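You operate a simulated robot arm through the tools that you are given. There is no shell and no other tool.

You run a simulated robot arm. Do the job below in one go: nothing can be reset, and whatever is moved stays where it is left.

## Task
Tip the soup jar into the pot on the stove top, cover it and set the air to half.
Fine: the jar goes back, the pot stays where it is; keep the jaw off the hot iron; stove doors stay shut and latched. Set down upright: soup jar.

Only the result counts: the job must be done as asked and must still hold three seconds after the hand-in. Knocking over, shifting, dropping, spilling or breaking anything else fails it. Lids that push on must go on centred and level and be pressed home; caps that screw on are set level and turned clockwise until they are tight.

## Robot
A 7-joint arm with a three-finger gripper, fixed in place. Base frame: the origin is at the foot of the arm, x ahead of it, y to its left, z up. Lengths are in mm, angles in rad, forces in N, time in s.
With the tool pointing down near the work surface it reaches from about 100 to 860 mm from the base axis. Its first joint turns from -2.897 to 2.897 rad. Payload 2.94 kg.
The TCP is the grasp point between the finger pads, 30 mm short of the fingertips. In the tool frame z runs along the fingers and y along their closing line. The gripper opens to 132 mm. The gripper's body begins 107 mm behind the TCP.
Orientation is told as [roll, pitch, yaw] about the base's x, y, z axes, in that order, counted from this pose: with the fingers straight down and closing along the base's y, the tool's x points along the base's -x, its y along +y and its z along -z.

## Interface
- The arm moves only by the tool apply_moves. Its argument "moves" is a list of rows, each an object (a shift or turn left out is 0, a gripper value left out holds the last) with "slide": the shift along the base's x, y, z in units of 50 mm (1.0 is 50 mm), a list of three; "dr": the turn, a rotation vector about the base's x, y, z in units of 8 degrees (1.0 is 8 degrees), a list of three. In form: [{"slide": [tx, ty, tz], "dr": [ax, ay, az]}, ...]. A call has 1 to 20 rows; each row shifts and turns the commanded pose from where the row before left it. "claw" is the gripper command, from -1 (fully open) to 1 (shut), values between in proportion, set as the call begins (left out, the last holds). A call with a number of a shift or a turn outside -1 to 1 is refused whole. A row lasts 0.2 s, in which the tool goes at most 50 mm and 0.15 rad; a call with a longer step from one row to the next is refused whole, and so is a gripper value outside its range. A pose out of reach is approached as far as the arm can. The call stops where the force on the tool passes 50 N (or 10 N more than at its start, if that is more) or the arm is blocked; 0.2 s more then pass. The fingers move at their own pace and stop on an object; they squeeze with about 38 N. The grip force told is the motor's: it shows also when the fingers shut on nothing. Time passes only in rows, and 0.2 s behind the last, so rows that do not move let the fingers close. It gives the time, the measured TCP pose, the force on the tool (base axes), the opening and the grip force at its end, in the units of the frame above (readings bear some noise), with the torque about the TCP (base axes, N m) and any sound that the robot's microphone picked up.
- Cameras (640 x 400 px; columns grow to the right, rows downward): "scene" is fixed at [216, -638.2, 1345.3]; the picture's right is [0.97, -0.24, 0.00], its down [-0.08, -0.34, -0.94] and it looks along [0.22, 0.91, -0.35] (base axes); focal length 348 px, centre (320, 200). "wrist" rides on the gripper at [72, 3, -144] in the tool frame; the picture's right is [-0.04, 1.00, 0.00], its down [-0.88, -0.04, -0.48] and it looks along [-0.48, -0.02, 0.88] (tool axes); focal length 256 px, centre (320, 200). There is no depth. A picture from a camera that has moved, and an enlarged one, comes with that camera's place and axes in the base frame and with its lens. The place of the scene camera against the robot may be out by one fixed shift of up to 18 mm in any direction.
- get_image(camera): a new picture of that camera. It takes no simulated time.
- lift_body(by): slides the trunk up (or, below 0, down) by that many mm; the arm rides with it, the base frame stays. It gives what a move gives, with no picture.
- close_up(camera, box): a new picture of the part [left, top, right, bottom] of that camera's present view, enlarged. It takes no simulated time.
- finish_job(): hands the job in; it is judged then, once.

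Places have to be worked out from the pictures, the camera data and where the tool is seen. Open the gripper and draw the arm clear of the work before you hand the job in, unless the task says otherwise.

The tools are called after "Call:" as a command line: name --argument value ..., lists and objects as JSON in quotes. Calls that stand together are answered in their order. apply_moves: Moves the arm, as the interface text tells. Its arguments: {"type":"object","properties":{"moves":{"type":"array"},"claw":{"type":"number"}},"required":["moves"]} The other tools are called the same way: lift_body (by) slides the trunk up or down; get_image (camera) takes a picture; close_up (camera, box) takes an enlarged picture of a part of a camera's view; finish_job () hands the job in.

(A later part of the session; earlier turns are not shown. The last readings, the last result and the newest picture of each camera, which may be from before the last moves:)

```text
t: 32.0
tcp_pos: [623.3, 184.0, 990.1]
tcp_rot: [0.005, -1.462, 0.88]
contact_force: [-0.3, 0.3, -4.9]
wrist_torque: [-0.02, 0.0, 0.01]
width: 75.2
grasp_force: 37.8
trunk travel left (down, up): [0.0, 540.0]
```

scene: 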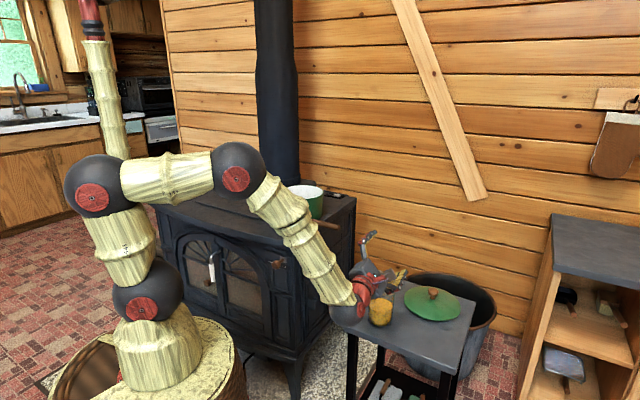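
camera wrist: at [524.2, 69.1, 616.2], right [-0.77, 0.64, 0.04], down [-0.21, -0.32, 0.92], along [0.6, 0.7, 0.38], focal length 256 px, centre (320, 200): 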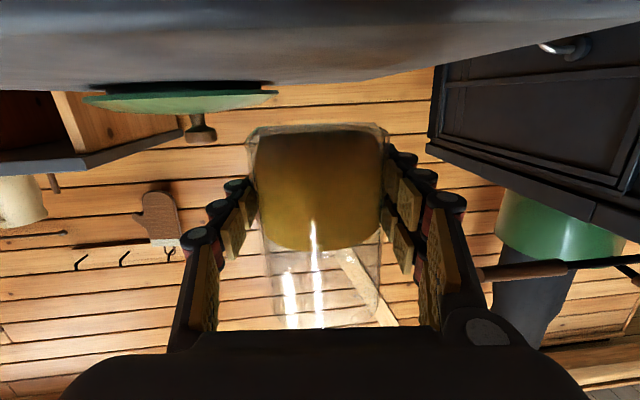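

Now I carry the jar level over to the right side of the pot, turning the tool to point along +y.

Call:
apply_moves --moves '[{"slide": [-0.07, 0.3, 0], "dr": [0, 0, 0.2]}, {"slide": [-0.13, 0.6, 0], "dr": [0, 0, 0.34]}, {"slide": [-0.14, 0.66, 0], "dr": [0, 0, 0.34]}, {"slide": [-0.14, 0.66, 0], "dr": [0, 0, 0.34]}, {"slide": [-0.14, 0.66, 0], "dr": [0, 0, 0.34]}, {"slide": [-0.14, 0.66, 0], "dr": [0, 0, 0.34]}, {"slide": [-0.14, 0.66, 0], "dr": [0, 0, 0.34]}, {"slide": [-0.14, 0.66, 0], "dr": [0, 0, 0.34]}, {"slide": [-0.14, 0.66, 0], "dr": [0, 0, 0.34]}, {"slide": [-0.14, 0.66, 0], "dr": [0, 0, 0.34]}, {"slide": [-0.14, 0.66, 0], "dr": [0, 0, 0.34]}, {"slide": [-0.14, 0.66, 0], "dr": [0, 0, 0.34]}, {"slide": [-0.14, 0.66, 0], "dr": [0, 0, 0.34]}, {"slide": [-0.14, 0.66, 0], "dr": [0, 0, 0.34]}, {"slide": [-0.14, 0.5, 0], "dr": [0, 0, 0.34]}, {"slide": [-0.04, 0.2, 0], "dr": [0, 0, 0.2]}, {"slide": [0, 0, 0]}, {"slide": [0, 0, 0]}]'

Call:
get_image --camera "scene"

Call:
get_image --camera "wrist"

```text
t: 35.8
tcp_pos: [520.2, 660.8, 986.8]
tcp_rot: [0.005, -1.463, 1.6]
contact_force: [0.0, -0.1, -4.7]
wrist_torque: [0.01, 0.0, -0.01]
width: 75.2
grasp_force: 38.2
trunk travel left (down, up): [0.0, 540.0]
```

```text
taken
```

scene: 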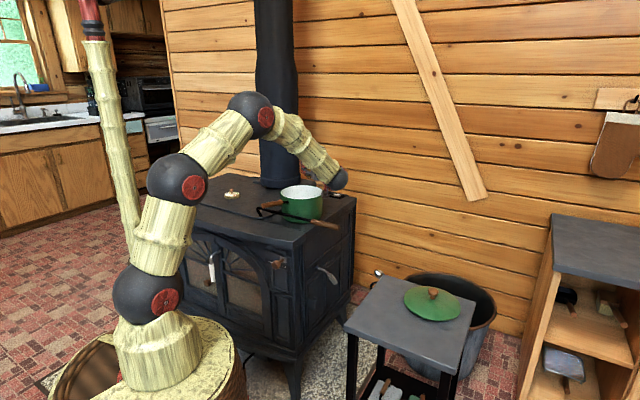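

```text
taken
camera wrist: at [522.2, 510.0, 932.3], right [-1.0, -0.03, 0.04], down [0.05, -0.38, 0.92], along [-0.01, 0.93, 0.38], focal length 256 px, centre (320, 200)
```

wrist: 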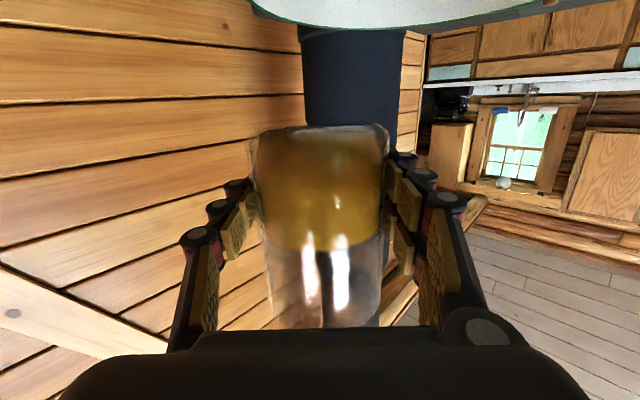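

Call:
close_up --camera "scene" --box '[240, 130, 380, 240]'

Call:
close_up --camera "wrist" --box '[200, 0, 560, 140]'

```text
3.64 times, centred on (310, 185) of scene
camera zoom: at [216.0, -638.2, 1345.3], right [0.97, -0.24, 0.0], down [-0.08, -0.34, -0.94], along [0.22, 0.91, -0.35], focal length 1266 px, centre (356, 254)
```

zoom: 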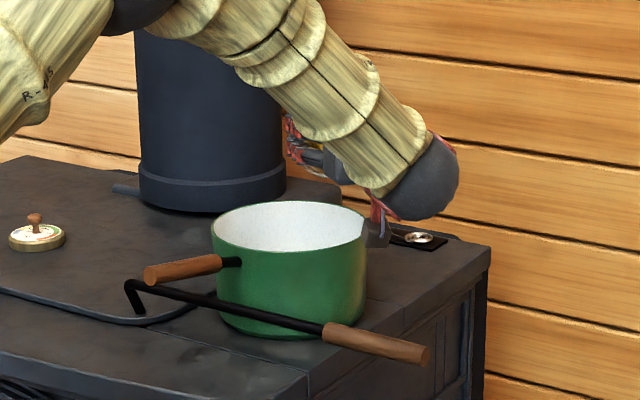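

```text
1.78 times, centred on (380, 70) of wrist
camera zoom: at [522.2, 510.0, 932.3], right [-1.0, -0.03, 0.04], down [0.05, -0.38, 0.92], along [-0.01, 0.93, 0.38], focal length 455 px, centre (213, 431)
```

zoom: 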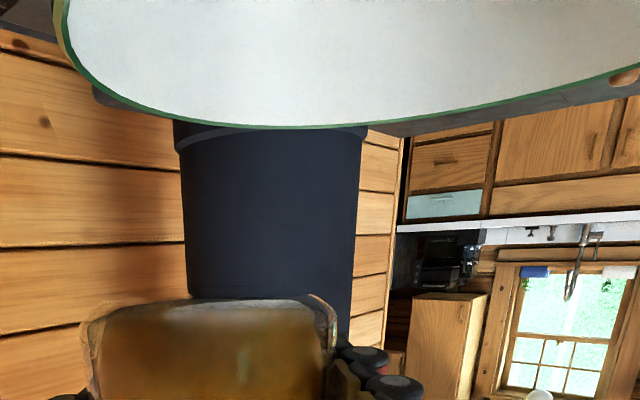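

The pot's rim edges confirm its centre near x≈461. I trim the position and tilt the jar left to about 48°, just short of pouring.

Call:
apply_moves --moves '[{"slide": [0, -0.16, -0.1]}, {"dr": [0.029, -1, 0]}, {"dr": [0.029, -1, 0]}, {"dr": [0.029, -1, 0]}, {"dr": [0.029, -1, 0]}, {"dr": [0.029, -1, 0]}, {"dr": [0.029, -1, 0]}, {"slide": [0, 0, 0]}]'

Call:
get_image --camera "wrist"

Call:
close_up --camera "scene" --box '[240, 130, 380, 240]'

```text
t: 37.6
tcp_pos: [520.7, 652.6, 981.8]
tcp_rot: [-1.465, -0.725, 3.025]
contact_force: [0.1, -0.4, -4.2]
wrist_torque: [0.02, -0.05, -0.01]
width: 75.5
grasp_force: 37.8
trunk travel left (down, up): [0.0, 540.0]
```

```text
taken
camera wrist: at [564.9, 502.7, 943.7], right [-0.7, -0.02, -0.71], down [-0.65, -0.4, 0.65], along [-0.3, 0.92, 0.26], focal length 256 px, centre (320, 200)
```

wrist: 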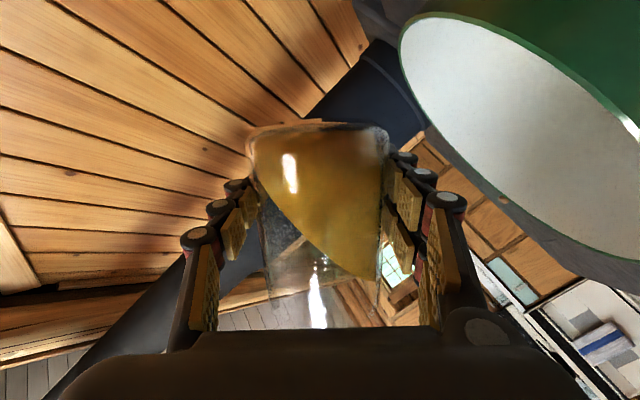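

```text
3.64 times, centred on (310, 185) of scene
camera zoom: at [216.0, -638.2, 1345.3], right [0.97, -0.24, 0.0], down [-0.08, -0.34, -0.94], along [0.22, 0.91, -0.35], focal length 1266 px, centre (356, 254)
```

zoom: 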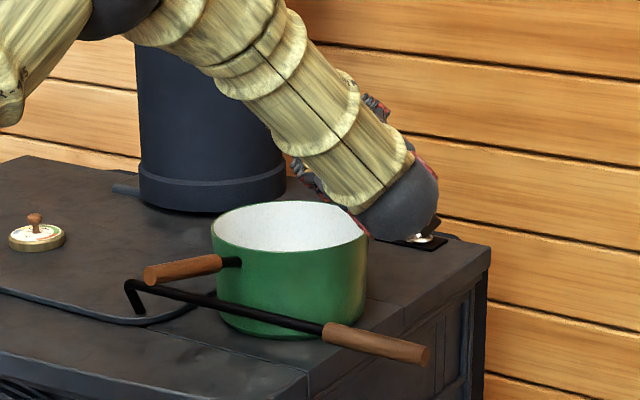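

The soup surface tilts towards the lip over the pot as expected. I pour on slowly, to about 96°.

Call:
apply_moves --moves '[{"dr": [0.009, -0.25, 0]}, {"dr": [0.009, -0.25, 0]}, {"dr": [0.009, -0.25, 0]}, {"dr": [0.009, -0.25, 0]}, {"dr": [0.009, -0.25, 0]}, {"dr": [0.009, -0.25, 0]}, {"dr": [0.009, -0.25, 0]}, {"dr": [0.009, -0.25, 0]}, {"dr": [0.009, -0.25, 0]}, {"dr": [0.009, -0.25, 0]}]'

Call:
get_image --camera "wrist"

Call:
close_up --camera "scene" --box '[240, 130, 380, 240]'

```text
t: 39.8
tcp_pos: [522.3, 651.2, 981.9]
tcp_rot: [-1.524, -0.381, 3.055]
contact_force: [-1.3, -0.5, -3.7]
wrist_torque: [-0.01, -0.06, 0.02]
width: 75.0
grasp_force: 38.0
trunk travel left (down, up): [0.0, 540.0]
```

```text
taken
camera wrist: at [576.0, 503.0, 960.0], right [-0.41, -0.01, -0.91], down [-0.83, -0.4, 0.38], along [-0.37, 0.91, 0.16], focal length 256 px, centre (320, 200)
```

wrist: 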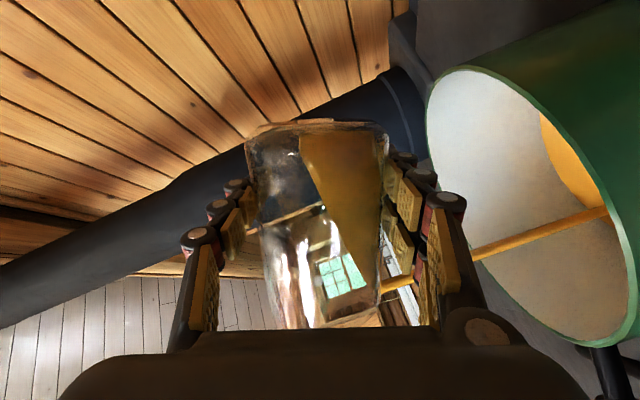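

```text
3.64 times, centred on (310, 185) of scene
camera zoom: at [216.0, -638.2, 1345.3], right [0.97, -0.24, 0.0], down [-0.08, -0.34, -0.94], along [0.22, 0.91, -0.35], focal length 1266 px, centre (356, 254)
```

zoom: 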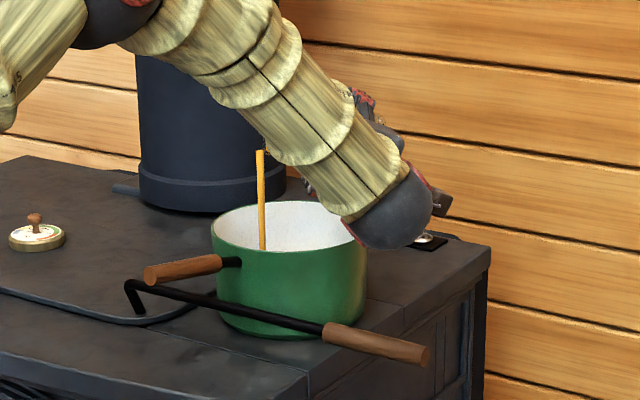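

The stream falls inside the pot. I keep tilting slowly towards 128°, following slightly so the stream stays central.

Call:
apply_moves --moves '[{"dr": [0.009, -0.25, 0]}, {"dr": [0.009, -0.25, 0]}, {"dr": [0.009, -0.25, 0]}, {"dr": [0.009, -0.25, 0]}, {"dr": [0.009, -0.25, 0]}, {"dr": [0.009, -0.25, 0]}, {"dr": [0.009, -0.3, 0]}, {"dr": [0.009, -0.3, 0]}, {"dr": [0.009, -0.3, 0]}, {"dr": [0.009, -0.3, 0]}, {"dr": [0.009, -0.3, 0]}, {"dr": [0.009, -0.3, 0]}]'

Call:
get_image --camera "wrist"

Call:
close_up --camera "scene" --box '[240, 130, 380, 240]'

```text
t: 42.4
tcp_pos: [521.3, 652.4, 981.9]
tcp_rot: [-1.577, 0.078, 3.065]
contact_force: [0.4, 0.6, -2.3]
wrist_torque: [0.01, -0.04, 0.0]
width: 75.0
grasp_force: 37.6
trunk travel left (down, up): [0.0, 540.0]
```

```text
taken
camera wrist: at [581.2, 502.8, 985.1], right [0.03, 0.0, -1.0], down [-0.91, -0.41, -0.03], along [-0.41, 0.91, -0.01], focal length 256 px, centre (320, 200)
```

wrist: 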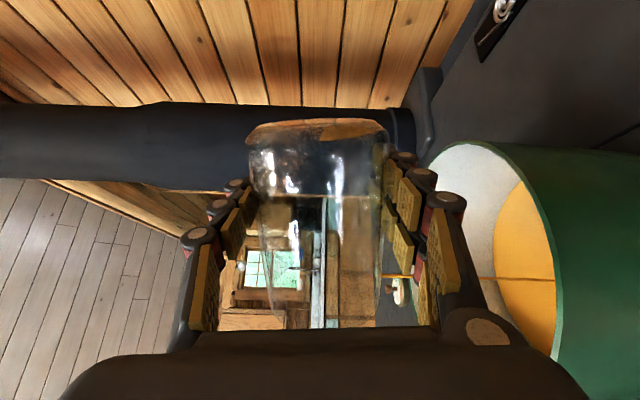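

```text
3.64 times, centred on (310, 185) of scene
camera zoom: at [216.0, -638.2, 1345.3], right [0.97, -0.24, 0.0], down [-0.08, -0.34, -0.94], along [0.22, 0.91, -0.35], focal length 1266 px, centre (356, 254)
```

zoom: 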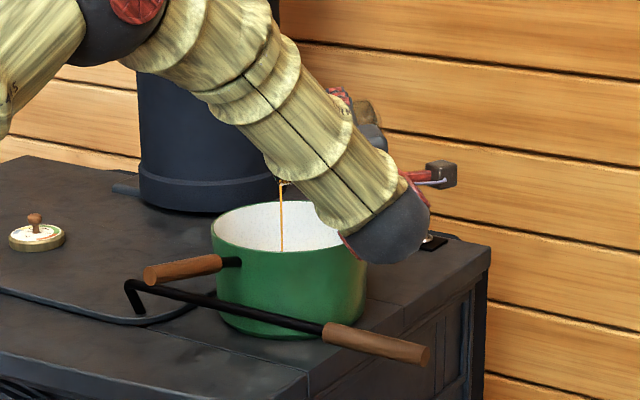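

Almost all is out (weight down to ≈2.3 N), with a thin last stream. I tilt on to about 125° and hold to drain the rest.

Call:
apply_moves --moves '[{"dr": [0.012, -0.4, 0]}, {"dr": [0.012, -0.4, 0]}, {"dr": [0.012, -0.4, 0]}, {"dr": [0.012, -0.4, 0]}, {"dr": [0.012, -0.4, 0]}, {"dr": [0.012, -0.4, 0]}, {"dr": [0.012, -0.4, 0]}, {"dr": [0.012, -0.4, 0]}, {"dr": [0.012, -0.4, 0]}, {"slide": [0, 0, 0]}, {"slide": [0, 0, 0]}, {"slide": [0, 0, 0]}, {"slide": [0, 0, 0]}, {"slide": [0, 0, 0]}, {"slide": [0, 0, 0]}, {"slide": [0, 0, 0]}, {"slide": [0, 0, 0]}]'

Call:
get_image --camera "wrist"

Call:
close_up --camera "scene" --box '[240, 130, 380, 240]'

```text
t: 46.0
tcp_pos: [519.9, 651.8, 982.8]
tcp_rot: [-1.639, 0.575, 3.045]
contact_force: [0.5, 0.1, -3.1]
wrist_torque: [0.0, 0.03, 0.01]
width: 75.0
grasp_force: 38.0
trunk travel left (down, up): [0.0, 540.0]
```

```text
taken
camera wrist: at [573.4, 502.6, 1012.3], right [0.51, 0.02, -0.86], down [-0.78, -0.4, -0.47], along [-0.35, 0.92, -0.19], focal length 256 px, centre (320, 200)
```

wrist: 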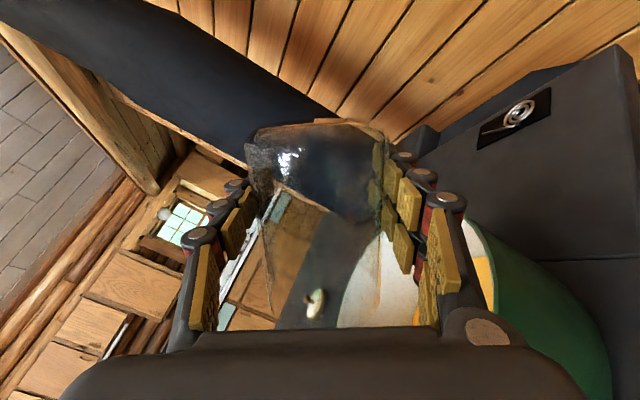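

```text
3.64 times, centred on (310, 185) of scene
camera zoom: at [216.0, -638.2, 1345.3], right [0.97, -0.24, 0.0], down [-0.08, -0.34, -0.94], along [0.22, 0.91, -0.35], focal length 1266 px, centre (356, 254)
```

zoom: 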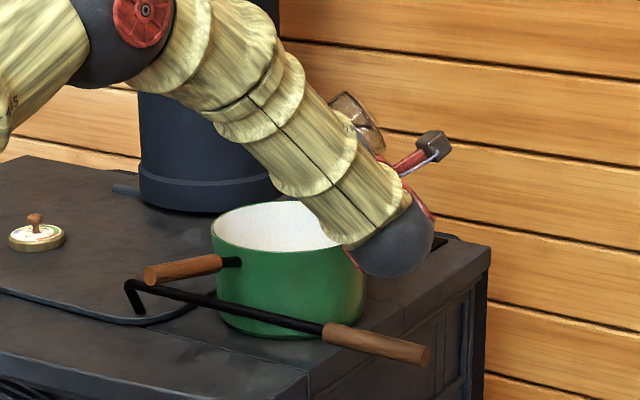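

The jar is empty and nothing drips. I roll it back upright while rising slightly.

Call:
apply_moves --moves '[{"slide": [0, 0, 0.1], "dr": [-0.029, 0.4, 0]}, {"slide": [0, 0, 0.1], "dr": [-0.029, 0.8, 0]}, {"slide": [0, 0, 0.1], "dr": [-0.029, 0.9, 0]}, {"slide": [0, 0, 0.1], "dr": [-0.029, 0.9, 0]}, {"dr": [-0.029, 0.9, 0]}, {"dr": [-0.029, 0.9, 0]}, {"dr": [-0.029, 0.9, 0]}, {"dr": [-0.029, 0.9, 0]}, {"dr": [-0.029, 0.9, 0]}, {"dr": [-0.029, 0.9, 0]}, {"dr": [-0.029, 0.9, 0]}, {"dr": [-0.029, 0.9, 0]}, {"dr": [-0.029, 0.9, 0]}, {"dr": [-0.029, 0.9, 0]}, {"dr": [-0.029, 0.9, 0]}, {"dr": [-0.029, 0.9, 0]}, {"dr": [-0.02, 0.9, 0]}, {"dr": [-0.02, 0.7, 0]}, {"slide": [0, 0, 0]}]'

Call:
get_image --camera "wrist"

Call:
get_image --camera "scene"

```text
t: 50.0
tcp_pos: [521.6, 651.1, 1002.1]
tcp_rot: [0.019, -1.465, 1.589]
contact_force: [-0.8, 0.2, -2.0]
wrist_torque: [0.0, -0.02, -0.01]
width: 75.0
grasp_force: 37.5
trunk travel left (down, up): [0.0, 540.0]
```

```text
taken
camera wrist: at [522.7, 501.0, 946.5], right [-1.0, -0.03, 0.04], down [0.05, -0.38, 0.92], along [-0.01, 0.93, 0.38], focal length 256 px, centre (320, 200)
```

wrist: 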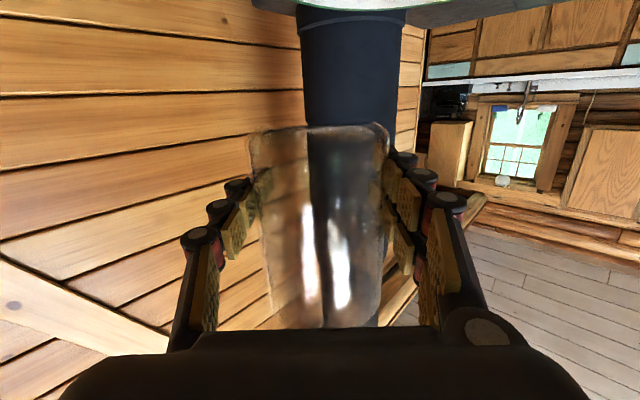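

```text
taken
```

scene: 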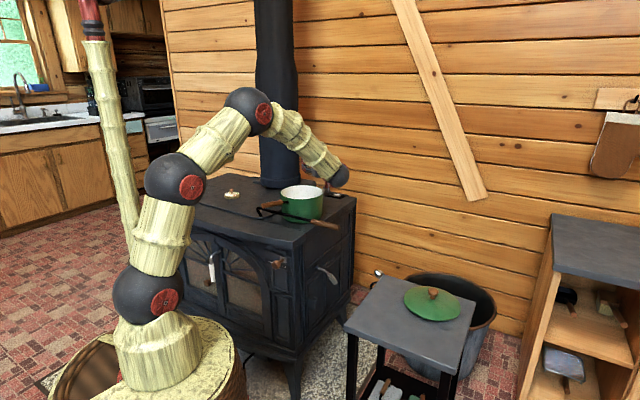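

Empty jar is upright again. I carry it back above its original place, turning the tool back to the original heading.

Call:
apply_moves --moves '[{"slide": [0.07, -0.3, 0], "dr": [0, 0, -0.2]}, {"slide": [0.13, -0.6, 0], "dr": [0, 0, -0.34]}, {"slide": [0.14, -0.66, 0], "dr": [0, 0, -0.34]}, {"slide": [0.14, -0.66, 0], "dr": [0, 0, -0.34]}, {"slide": [0.14, -0.66, 0], "dr": [0, 0, -0.34]}, {"slide": [0.14, -0.66, 0], "dr": [0, 0, -0.34]}, {"slide": [0.14, -0.66, 0], "dr": [0, 0, -0.34]}, {"slide": [0.14, -0.66, 0], "dr": [0, 0, -0.34]}, {"slide": [0.14, -0.66, 0], "dr": [0, 0, -0.34]}, {"slide": [0.14, -0.66, 0], "dr": [0, 0, -0.34]}, {"slide": [0.14, -0.66, 0], "dr": [0, 0, -0.34]}, {"slide": [0.14, -0.66, 0], "dr": [0, 0, -0.34]}, {"slide": [0.14, -0.66, 0], "dr": [0, 0, -0.34]}, {"slide": [0.14, -0.66, 0], "dr": [0, 0, -0.34]}, {"slide": [0.14, -0.4, 0], "dr": [0, 0, -0.34]}, {"slide": [0.02, -0.14, 0], "dr": [0, 0, -0.12]}, {"slide": [0, 0, 0]}]'

```text
t: 53.6
tcp_pos: [622.8, 184.1, 1002.1]
tcp_rot: [0.001, -1.465, 0.896]
contact_force: [-0.3, -0.2, -2.2]
wrist_torque: [0.03, 0.0, -0.02]
width: 75.2
grasp_force: 37.9
trunk travel left (down, up): [0.0, 540.0]
```

Right above the original spot. I descend to about 25 mm above the table.

Call:
apply_moves --moves '[{"slide": [0, 0, -0.4]}, {"slide": [0, 0, -0.7]}, {"slide": [0, 0, -0.75]}, {"slide": [0, 0, -0.75]}, {"slide": [0, 0, -0.75]}, {"slide": [0, 0, -0.75]}, {"slide": [0, 0, -0.75]}, {"slide": [0, 0, -0.75]}, {"slide": [0, 0, -0.6]}, {"slide": [0, 0, -0.4]}, {"slide": [0, 0, -0.2]}, {"slide": [0, 0, 0]}]'

Call:
get_image --camera "wrist"

Call:
close_up --camera "scene" --box '[330, 240, 450, 340]'

```text
t: 56.2
tcp_pos: [623.2, 183.3, 662.3]
tcp_rot: [0.004, -1.465, 0.894]
contact_force: [-0.8, 0.6, -2.3]
wrist_torque: [0.01, 0.0, 0.04]
width: 74.9
grasp_force: 38.0
trunk travel left (down, up): [0.0, 540.0]
```

```text
taken
camera wrist: at [526.4, 67.1, 606.4], right [-0.78, 0.63, 0.04], down [-0.21, -0.32, 0.92], along [0.59, 0.71, 0.38], focal length 256 px, centre (320, 200)
```

wrist: 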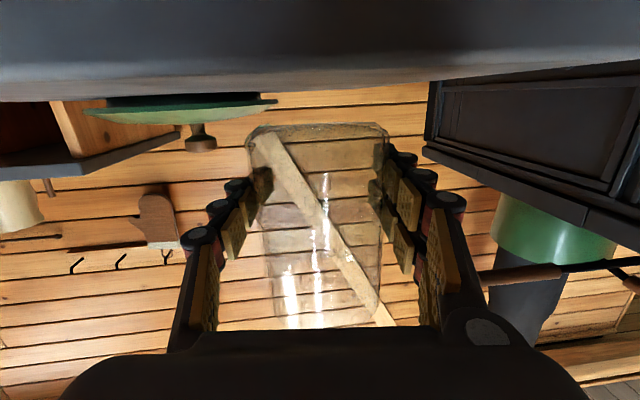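

```text
4.00 times, centred on (390, 290) of scene
camera zoom: at [216.0, -638.2, 1345.3], right [0.97, -0.24, 0.0], down [-0.08, -0.34, -0.94], along [0.22, 0.91, -0.35], focal length 1393 px, centre (40, -160)
```

zoom: 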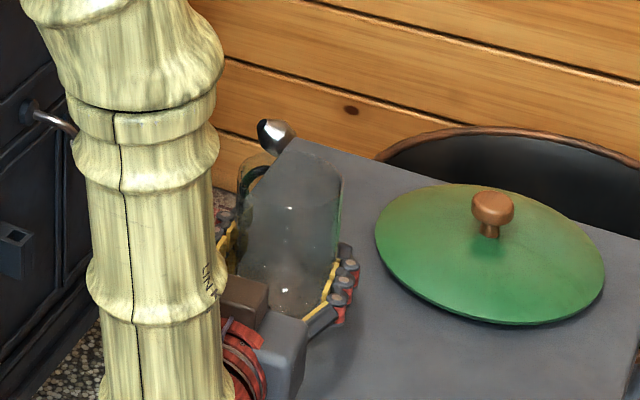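

I lower the last stretch in small steps to feel the table.

Call:
apply_moves --moves '[{"slide": [0, 0, -0.12]}, {"slide": [0, 0, -0.1]}, {"slide": [0, 0, -0.08]}, {"slide": [0, 0, -0.05]}, {"slide": [0, 0, -0.03]}, {"slide": [0, 0, 0]}]'

```text
t: 57.6
tcp_pos: [622.1, 183.6, 643.7]
tcp_rot: [0.005, -1.464, 0.893]
contact_force: [0.7, -0.7, -2.7]
wrist_torque: [0.04, -0.02, 0.01]
width: 75.1
grasp_force: 37.8
trunk travel left (down, up): [0.0, 540.0]
```

Call:
apply_moves --moves '[{"slide": [0, 0, -0.03]}, {"slide": [0, 0, 0]}]'

```text
t: 58.2
tcp_pos: [622.4, 183.2, 642.3]
tcp_rot: [0.002, -1.467, 0.896]
contact_force: [0.7, -0.4, -0.3]
wrist_torque: [0.08, 0.04, -0.02]
width: 74.8
grasp_force: 37.8
trunk travel left (down, up): [0.0, 540.0]
```

Contact is starting (weight going to the table). One more millimetre, then I check the force.

Call:
apply_moves --moves '[{"slide": [0, 0, -0.02]}, {"slide": [0, 0, 0]}]'

Call:
get_image --camera "wrist"

```text
t: 58.8
tcp_pos: [621.8, 183.6, 642.3]
tcp_rot: [-0.006, -1.469, 0.905]
contact_force: [-3.3, 0.7, 9.8]
wrist_torque: [0.31, 0.36, -0.01]
width: 75.0
grasp_force: 38.1
trunk travel left (down, up): [0.0, 540.0]
```

```text
taken
camera wrist: at [525.9, 67.8, 586.2], right [-0.78, 0.63, 0.04], down [-0.21, -0.32, 0.92], along [0.59, 0.71, 0.38], focal length 256 px, centre (320, 200)
```

wrist: 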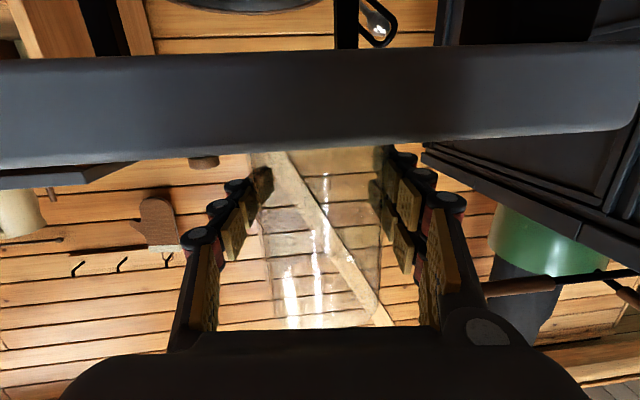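

It stands firmly (≈10 N). I relieve half a millimetre and open the jaws.

Call:
apply_moves --moves '[{"slide": [0, 0, 0.014]}, {"slide": [0, 0, 0]}]'

Call:
apply_moves --moves '[{"slide": [0, 0, 0]}, {"slide": [0, 0, 0]}, {"slide": [0, 0, 0]}, {"slide": [0, 0, 0]}, {"slide": [0, 0, 0]}]' --claw -1

Call:
get_image --camera "wrist"

Call:
close_up --camera "scene" --box '[330, 240, 450, 340]'

```text
t: 59.4
tcp_pos: [622.2, 182.5, 643.5]
tcp_rot: [-0.004, -1.465, 0.903]
contact_force: [1.9, 3.1, 7.4]
wrist_torque: [0.42, 0.06, -0.12]
width: 75.1
grasp_force: 37.8
trunk travel left (down, up): [0.0, 540.0]
```

```text
t: 60.6
tcp_pos: [620.0, 184.2, 640.5]
tcp_rot: [0.002, -1.467, 0.893]
contact_force: [-0.7, -0.8, -0.2]
wrist_torque: [0.0, -0.03, 0.02]
width: 132.2
grasp_force: 0.1
trunk travel left (down, up): [0.0, 540.0]
```

```text
taken
camera wrist: at [525.4, 67.7, 586.0], right [-0.78, 0.63, 0.04], down [-0.21, -0.32, 0.92], along [0.59, 0.71, 0.38], focal length 256 px, centre (320, 200)
```

wrist: 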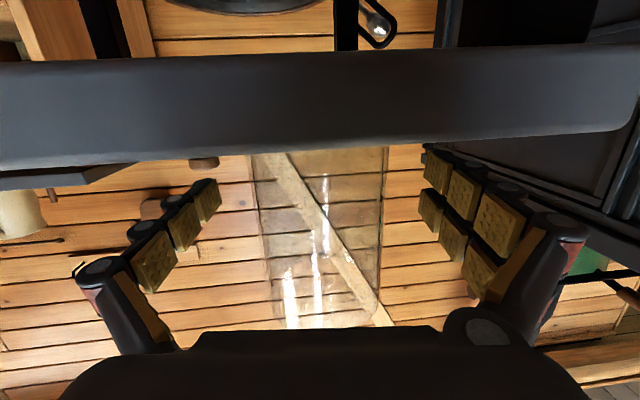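

```text
4.00 times, centred on (390, 290) of scene
camera zoom: at [216.0, -638.2, 1345.3], right [0.97, -0.24, 0.0], down [-0.08, -0.34, -0.94], along [0.22, 0.91, -0.35], focal length 1393 px, centre (40, -160)
```

zoom: 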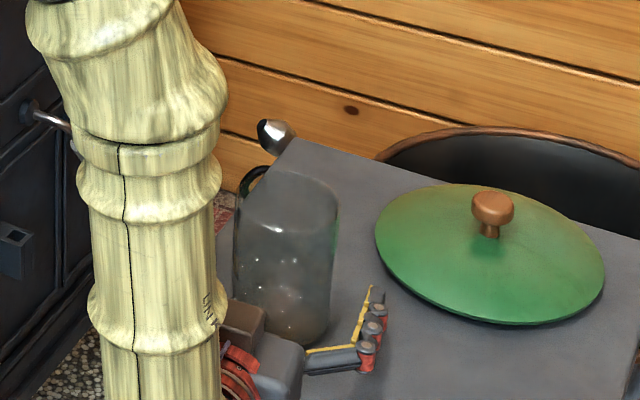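

The jar stands upright in its old place. I raise the open jaws straight up and off the jar.

Call:
apply_moves --moves '[{"slide": [0, 0, 0.3]}, {"slide": [0, 0, 0.6]}, {"slide": [0, 0, 0.7]}, {"slide": [0, 0, 0.8]}, {"slide": [0, 0, 0.9]}, {"slide": [0, 0, 0.9]}, {"slide": [0, 0, 0]}]'

Call:
close_up --camera "scene" --box '[330, 240, 450, 340]'

```text
t: 62.2
tcp_pos: [625.1, 184.0, 852.7]
tcp_rot: [0.004, -1.465, 0.893]
contact_force: [-0.6, -0.5, -0.9]
wrist_torque: [0.0, 0.03, 0.02]
width: 131.7
grasp_force: 0.1
trunk travel left (down, up): [0.0, 540.0]
```

```text
4.00 times, centred on (390, 290) of scene
camera zoom: at [216.0, -638.2, 1345.3], right [0.97, -0.24, 0.0], down [-0.08, -0.34, -0.94], along [0.22, 0.91, -0.35], focal length 1393 px, centre (40, -160)
```

zoom: 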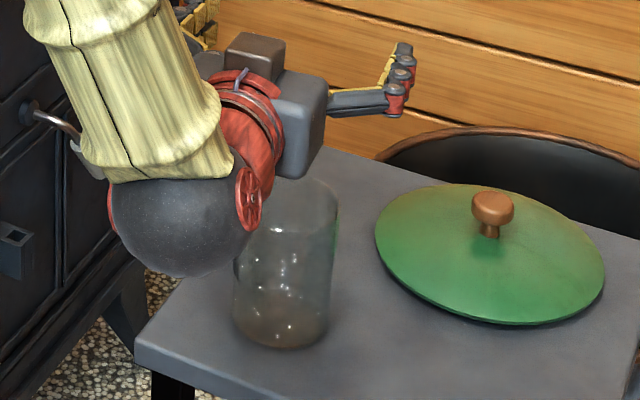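

Next the lid. I turn the tool to point straight down here, at a safe height, before moving over the lid.

Call:
apply_moves --moves '[{"slide": [0, 0, 0.4], "dr": [-0.743, 0.598, 0]}, {"slide": [0, 0, 0.4], "dr": [-0.743, 0.598, 0]}, {"slide": [0, 0, 0.4], "dr": [-0.743, 0.598, 0]}, {"dr": [-0.743, 0.598, 0]}, {"dr": [-0.743, 0.598, 0]}, {"dr": [-0.743, 0.598, 0]}, {"dr": [-0.743, 0.598, 0]}, {"dr": [-0.743, 0.598, 0]}, {"dr": [-0.743, 0.598, 0]}, {"dr": [-0.743, 0.598, 0]}, {"dr": [-0.743, 0.598, 0]}, {"slide": [0, 0, 0]}]'

Call:
get_image --camera "wrist"

```text
t: 64.8
tcp_pos: [611.0, 169.0, 884.7]
tcp_rot: [0.11, -0.214, 0.885]
contact_force: [-0.5, 0.8, 0.3]
wrist_torque: [0.01, 0.02, 0.01]
width: 132.0
grasp_force: 0.0
out of reach, approached as far as the arm can: row 10, 11
trunk travel left (down, up): [0.0, 540.0]
```

```text
taken
camera wrist: at [557.1, 83.2, 1010.1], right [-0.76, 0.64, 0.12], down [0.55, 0.53, 0.65], along [0.35, 0.55, -0.75], focal length 256 px, centre (320, 200)
```

wrist: 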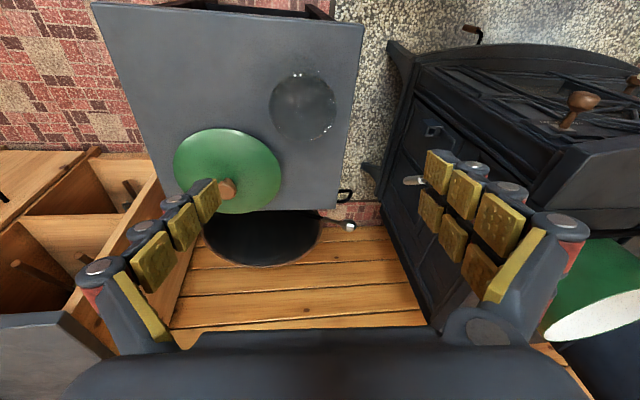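

A joint limit stops the last bit of tilt at this heading. I turn the heading back towards radial and then take out the remaining tilt.

Call:
apply_moves --moves '[{"dr": [0, 0, -0.92]}, {"dr": [0, 0, -0.92]}, {"dr": [0, 0, -0.92]}, {"dr": [0, 0, -0.92]}, {"dr": [0, 0, -0.92]}, {"slide": [0, 0, 0]}]'

```text
t: 66.2
tcp_pos: [575.8, 143.3, 876.0]
tcp_rot: [0.154, -0.233, 0.305]
contact_force: [0.5, 0.2, -0.5]
wrist_torque: [0.01, -0.01, 0.02]
width: 132.0
grasp_force: 0.0
out of reach, approached as far as the arm can: row 2, 3, 4, 5
trunk travel left (down, up): [0.0, 540.0]
```

Call:
get_image --camera "scene"

Call:
get_image --camera "wrist"

```text
taken
```

scene: 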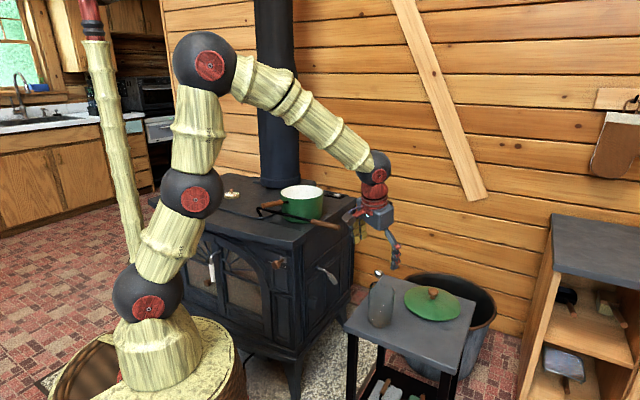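

```text
taken
camera wrist: at [482.2, 93.5, 998.7], right [-0.29, 0.94, 0.16], down [0.75, 0.12, 0.66], along [0.6, 0.31, -0.74], focal length 256 px, centre (320, 200)
```

wrist: 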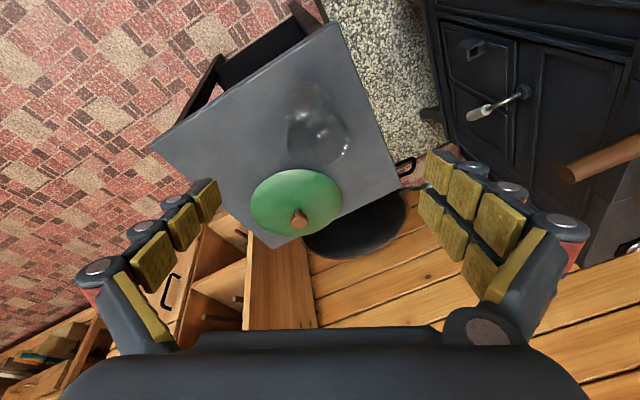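

The wrist is in a flipped branch (forearm roll near its limit). To unwind it, I go back to the left-pointing, half-raised posture and then cross to the right side through the forearm-aligned direction.

Call:
apply_moves --moves '[{"slide": [0.2, 0.1, 0.2], "dr": [0, 0, 0.92]}, {"slide": [0.2, 0.1, 0.2], "dr": [0, 0, 0.92]}, {"slide": [0.2, 0.1, 0.2], "dr": [0, 0, 0.92]}, {"slide": [0, 0, 0], "dr": [0, 0, 0.92]}, {"slide": [0, 0, 0], "dr": [0, 0, 0.92]}, {"dr": [0.774, -0.633, 0]}, {"dr": [0.774, -0.633, 0]}, {"dr": [0.774, -0.633, 0]}, {"dr": [0.774, -0.633, 0]}, {"dr": [0.774, -0.633, 0]}, {"slide": [0, 0, 0]}]'

```text
t: 68.6
tcp_pos: [607.0, 157.2, 905.7]
tcp_rot: [0.088, -0.929, 0.984]
contact_force: [0.1, 0.7, -0.9]
wrist_torque: [0.02, -0.02, -0.01]
width: 131.9
grasp_force: 0.0
trunk travel left (down, up): [0.0, 540.0]
```

Call:
apply_moves --moves '[{"dr": [0, 0, -0.9]}, {"dr": [0, 0, -0.9]}, {"dr": [0, 0, -0.9]}, {"dr": [0, 0, -0.9]}, {"dr": [0, 0, -0.9]}, {"slide": [0, 0, 0]}]'

Call:
get_image --camera "scene"

```text
t: 70.0
tcp_pos: [604.9, 156.9, 905.6]
tcp_rot: [0.085, -0.93, 0.357]
contact_force: [-0.2, -0.3, -0.2]
wrist_torque: [0.0, -0.02, -0.03]
width: 132.2
grasp_force: 0.1
trunk travel left (down, up): [0.0, 540.0]
```

```text
taken
```

scene: 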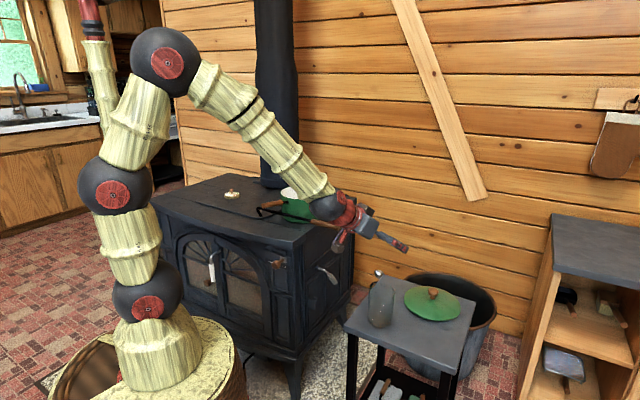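

The tool is now 9° above the forearm line. I centre it exactly in the radial plane (roll 0, heading = azimuth of the TCP), so that tilting straight down passes cleanly back into the normal branch.

Call:
apply_moves --moves '[{"dr": [-0.341, -0.127, -0.488]}, {"dr": [0, 0, -0.738]}, {"dr": [0.216, -0.832, 0]}, {"slide": [0, 0, 0]}, {"slide": [0, 0, 0]}]'

```text
t: 71.2
tcp_pos: [605.3, 157.6, 906.6]
tcp_rot: [0.002, -1.05, 0.253]
contact_force: [0.0, 0.4, -0.1]
wrist_torque: [-0.01, -0.01, 0.02]
width: 132.0
grasp_force: 0.1
trunk travel left (down, up): [0.0, 540.0]
```

Call:
apply_moves --moves '[{"dr": [-0.21, 0.809, 0]}, {"dr": [-0.21, 0.809, 0]}, {"dr": [-0.21, 0.809, 0]}, {"dr": [-0.21, 0.809, 0]}, {"dr": [-0.21, 0.809, 0]}, {"dr": [-0.21, 0.809, 0]}, {"dr": [-0.21, 0.809, 0]}, {"dr": [-0.21, 0.809, 0]}, {"dr": [-0.21, 0.809, 0]}, {"slide": [0, 0, 0]}]'

Call:
get_image --camera "scene"

Call:
get_image --camera "wrist"

```text
t: 73.4
tcp_pos: [606.4, 161.4, 906.8]
tcp_rot: [0.001, 0.001, 0.254]
contact_force: [0.3, 0.1, -0.3]
wrist_torque: [-0.03, 0.05, 0.02]
width: 131.9
grasp_force: 0.0
out of reach, approached as far as the arm can: row 3
trunk travel left (down, up): [0.0, 540.0]
```

```text
taken
```

scene: 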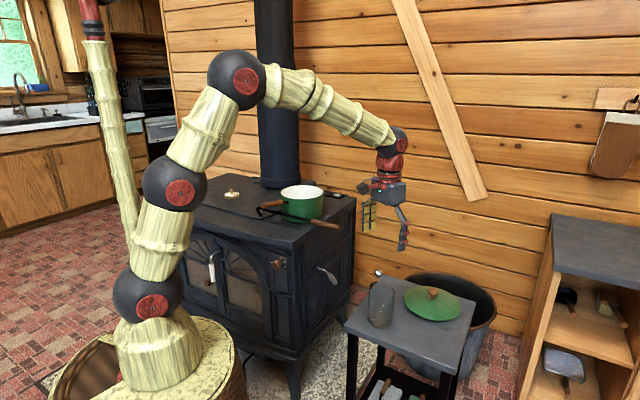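

```text
taken
camera wrist: at [534.6, 146.0, 1052.0], right [-0.21, 0.98, 0.0], down [0.86, 0.18, 0.47], along [0.46, 0.1, -0.88], focal length 256 px, centre (320, 200)
```

wrist: 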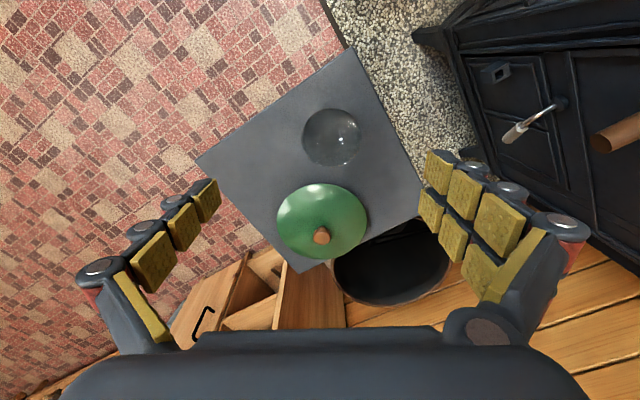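

The wrist is back to normal and points straight down. I move over towards the lid for a closer view.

Call:
apply_moves --moves '[{"slide": [0.7, 0.156, -0.43]}, {"slide": [0.7, 0.156, -0.43]}, {"slide": [0.7, 0.156, -0.43]}, {"slide": [0.7, 0.156, -0.43]}, {"slide": [0.7, 0.156, -0.43]}, {"slide": [0, 0, 0]}]'

Call:
get_image --camera "wrist"

Call:
close_up --camera "wrist" --box '[230, 90, 410, 270]'

```text
t: 74.8
tcp_pos: [779.0, 197.9, 801.1]
tcp_rot: [0.002, 0.001, 0.253]
contact_force: [0.2, 0.1, -0.6]
wrist_torque: [0.0, 0.01, 0.01]
width: 131.9
grasp_force: 0.0
trunk travel left (down, up): [0.0, 540.0]
```

```text
taken
camera wrist: at [709.2, 183.8, 946.7], right [-0.21, 0.98, 0.0], down [0.86, 0.18, 0.47], along [0.46, 0.1, -0.88], focal length 256 px, centre (320, 200)
```

wrist: 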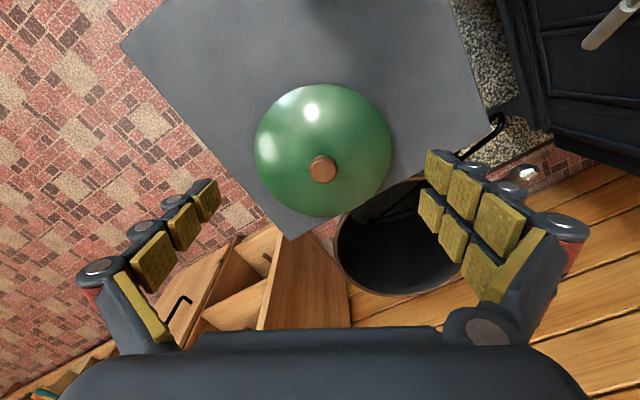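

```text
2.22 times, centred on (320, 180) of wrist
camera zoom: at [709.2, 183.8, 946.7], right [-0.21, 0.98, 0.0], down [0.86, 0.18, 0.47], along [0.46, 0.1, -0.88], focal length 569 px, centre (320, 244)
```

zoom: 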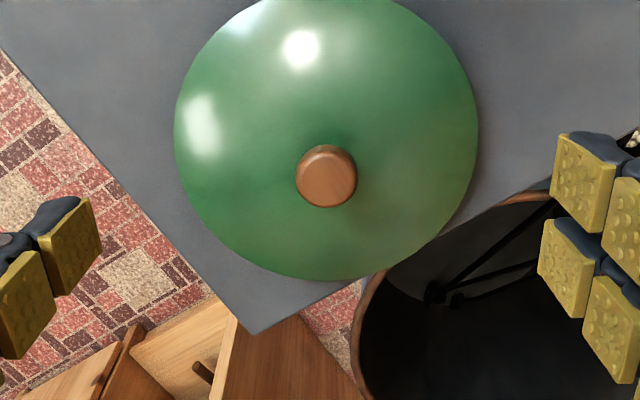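

Accounting for perspective, the lid centre/knob is at ≈(827,213), knob top ≈655, rim plane ≈605. I move over it and down to z≈700 for a fine check.

Call:
apply_moves --moves '[{"slide": [0.48, 0.15, -0.5]}, {"slide": [0.48, 0.15, -0.5]}, {"slide": [0, 0, -0.5]}, {"slide": [0, 0, -0.5]}, {"slide": [0, 0, 0]}]'

Call:
get_image --camera "wrist"

Call:
close_up --camera "scene" --box '[360, 210, 500, 330]'

```text
t: 76.0
tcp_pos: [828.5, 215.2, 698.8]
tcp_rot: [0.001, 0.001, 0.254]
contact_force: [-0.5, 0.4, 0.1]
wrist_torque: [0.01, 0.04, -0.01]
width: 132.0
grasp_force: 0.1
trunk travel left (down, up): [0.0, 540.0]
```

```text
taken
camera wrist: at [756.8, 200.2, 843.9], right [-0.21, 0.98, 0.0], down [0.86, 0.18, 0.48], along [0.46, 0.1, -0.88], focal length 256 px, centre (320, 200)
```

wrist: 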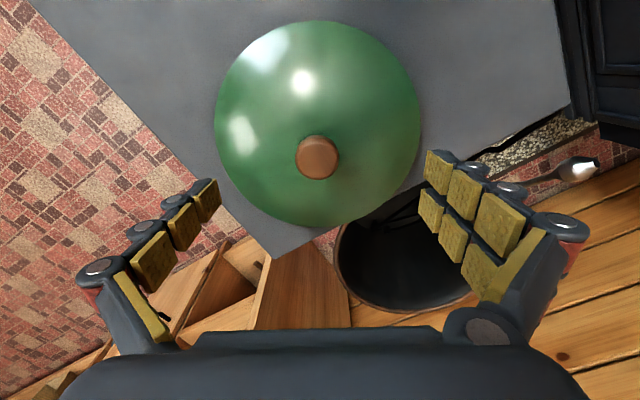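

```text
3.33 times, centred on (430, 270) of scene
camera zoom: at [216.0, -638.2, 1345.3], right [0.97, -0.24, 0.0], down [-0.08, -0.34, -0.94], along [0.22, 0.91, -0.35], focal length 1161 px, centre (-47, -33)
```

zoom: 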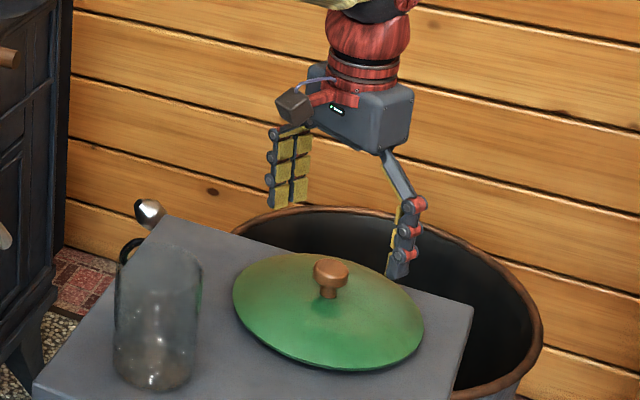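

Call:
close_up --camera "wrist" --box '[270, 110, 370, 210]'

Call:
close_up --camera "wrist" --box '[200, 10, 440, 240]'

```text
4.00 times, centred on (320, 160) of wrist
camera zoom: at [756.8, 200.2, 843.9], right [-0.21, 0.98, 0.0], down [0.86, 0.18, 0.48], along [0.46, 0.1, -0.88], focal length 1024 px, centre (320, 360)
```

zoom: 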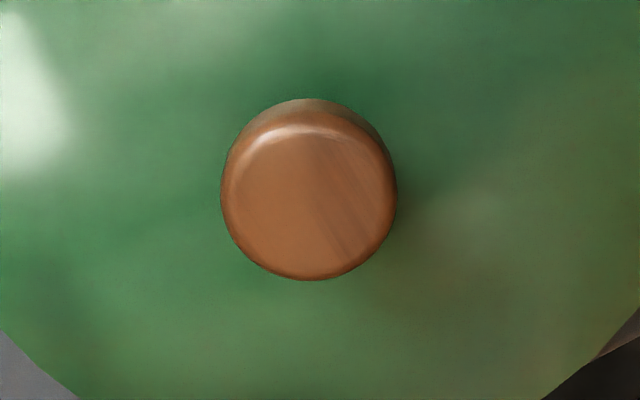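

```text
1.74 times, centred on (320, 125) of wrist
camera zoom: at [756.8, 200.2, 843.9], right [-0.21, 0.98, 0.0], down [0.86, 0.18, 0.48], along [0.46, 0.1, -0.88], focal length 445 px, centre (320, 330)
```

zoom: 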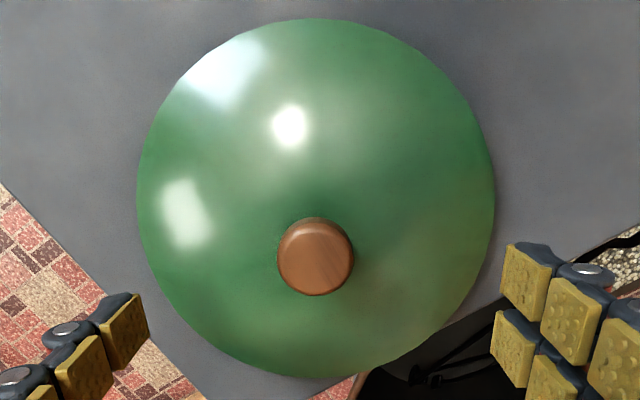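

Knob axis is about 3 mm back and 3 mm right of the TCP. I correct that and descend so the fingertips stay above the dome (TCP z≈664).

Call:
apply_moves --moves '[{"slide": [-0.066, -0.056, -0.2]}, {"slide": [0, 0, -0.25]}, {"slide": [0, 0, -0.25]}, {"slide": [0, 0, 0]}]'

Call:
get_image --camera "wrist"

Call:
close_up --camera "scene" --box '[390, 240, 480, 330]'

```text
t: 77.0
tcp_pos: [825.0, 212.4, 664.3]
tcp_rot: [0.002, 0.001, 0.254]
contact_force: [0.3, 0.2, 0.2]
wrist_torque: [0.02, 0.03, 0.01]
width: 132.0
grasp_force: 0.0
trunk travel left (down, up): [0.0, 540.0]
```

```text
taken
camera wrist: at [754.1, 197.5, 809.1], right [-0.21, 0.98, 0.0], down [0.86, 0.18, 0.48], along [0.46, 0.1, -0.88], focal length 256 px, centre (320, 200)
```

wrist: 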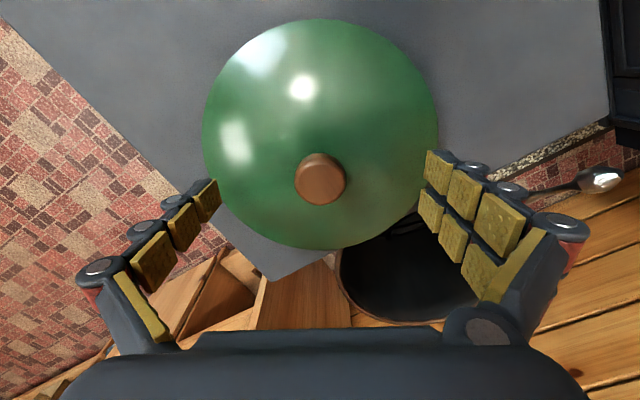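

```text
4.44 times, centred on (435, 285) of scene
camera zoom: at [216.0, -638.2, 1345.3], right [0.97, -0.24, 0.0], down [-0.08, -0.34, -0.94], along [0.22, 0.91, -0.35], focal length 1547 px, centre (-191, -178)
```

zoom: 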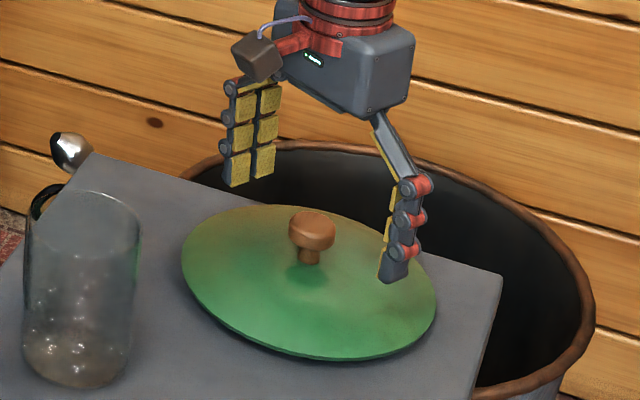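

Well aligned. I nudge 2 mm back and close on the knob.

Call:
apply_moves --moves '[{"slide": [-0.04, -0.01, -0.03]}, {"slide": [0, 0, 0]}]'

Call:
apply_moves --moves '[{"slide": [0, 0, 0]}, {"slide": [0, 0, 0]}, {"slide": [0, 0, 0]}, {"slide": [0, 0, 0]}, {"slide": [0, 0, 0]}, {"slide": [0, 0, 0]}, {"slide": [0, 0, 0]}, {"slide": [0, 0, 0]}]' --claw 1

Call:
get_image --camera "wrist"

Call:
close_up --camera "scene" --box '[390, 240, 480, 330]'

```text
t: 77.6
tcp_pos: [824.6, 212.4, 663.6]
tcp_rot: [0.001, 0.001, 0.255]
contact_force: [-0.7, -0.4, -0.8]
wrist_torque: [-0.02, -0.02, 0.01]
width: 132.0
grasp_force: 0.1
trunk travel left (down, up): [0.0, 540.0]
```

```text
t: 79.4
tcp_pos: [823.2, 213.0, 662.7]
tcp_rot: [0.0, 0.001, 0.253]
contact_force: [0.6, 0.2, -0.7]
wrist_torque: [0.01, -0.02, -0.03]
width: 31.8
grasp_force: 25.8
trunk travel left (down, up): [0.0, 540.0]
```

```text
taken
camera wrist: at [752.1, 196.7, 807.7], right [-0.21, 0.98, 0.0], down [0.86, 0.18, 0.48], along [0.46, 0.1, -0.88], focal length 256 px, centre (320, 200)
```

wrist: 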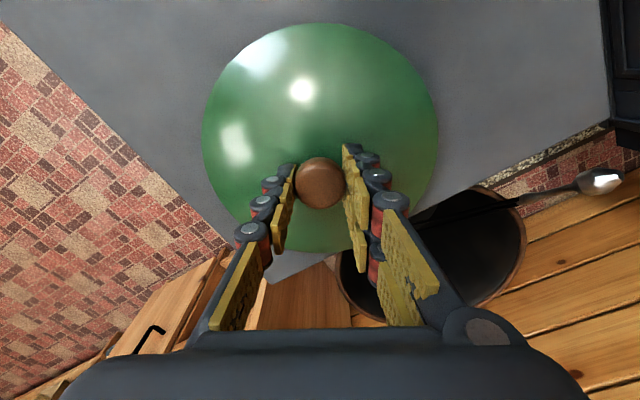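

```text
4.44 times, centred on (435, 285) of scene
camera zoom: at [216.0, -638.2, 1345.3], right [0.97, -0.24, 0.0], down [-0.08, -0.34, -0.94], along [0.22, 0.91, -0.35], focal length 1547 px, centre (-191, -178)
```

zoom: 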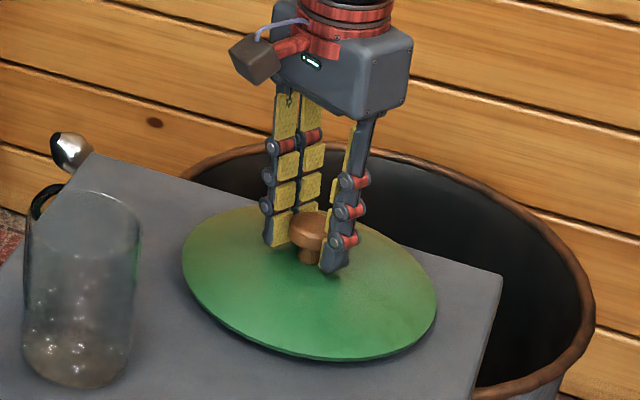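

The knob is gripped (31.8 mm). I lift slowly and watch the level.

Call:
apply_moves --moves '[{"slide": [0, 0, 0]}, {"slide": [0, 0, 0.1]}, {"slide": [0, 0, 0.2]}, {"slide": [0, 0, 0.3]}, {"slide": [0, 0, 0.3]}, {"slide": [0, 0, 0]}]'

Call:
get_image --camera "wrist"

Call:
close_up --camera "scene" --box '[370, 210, 490, 330]'

```text
t: 80.8
tcp_pos: [824.4, 211.1, 708.0]
tcp_rot: [0.001, 0.001, 0.254]
contact_force: [-0.2, 0.8, -1.1]
wrist_torque: [-0.01, 0.02, -0.01]
width: 31.6
grasp_force: 38.0
trunk travel left (down, up): [0.0, 540.0]
```

```text
taken
camera wrist: at [752.7, 196.7, 852.5], right [-0.21, 0.98, 0.0], down [0.86, 0.18, 0.47], along [0.46, 0.1, -0.88], focal length 256 px, centre (320, 200)
```

wrist: 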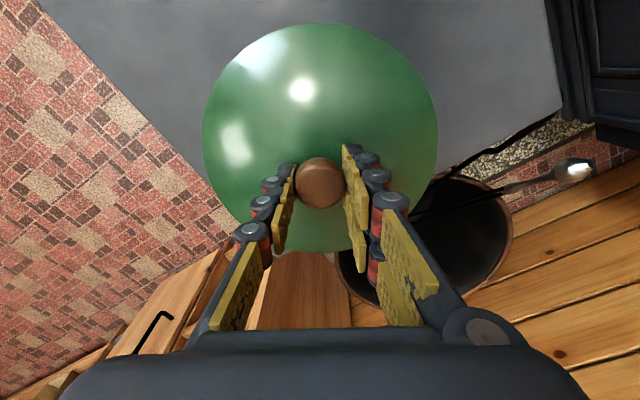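

```text
3.33 times, centred on (430, 270) of scene
camera zoom: at [216.0, -638.2, 1345.3], right [0.97, -0.24, 0.0], down [-0.08, -0.34, -0.94], along [0.22, 0.91, -0.35], focal length 1161 px, centre (-47, -33)
```

zoom: 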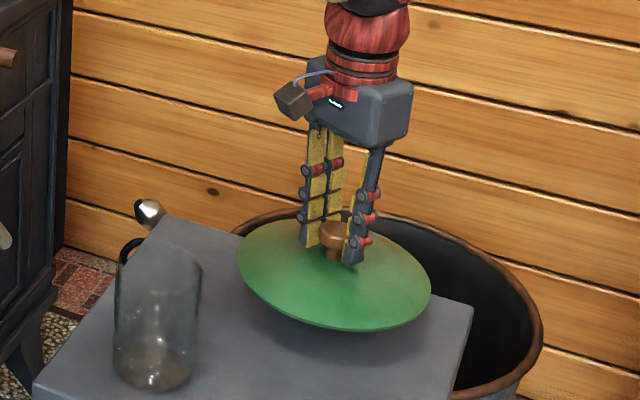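

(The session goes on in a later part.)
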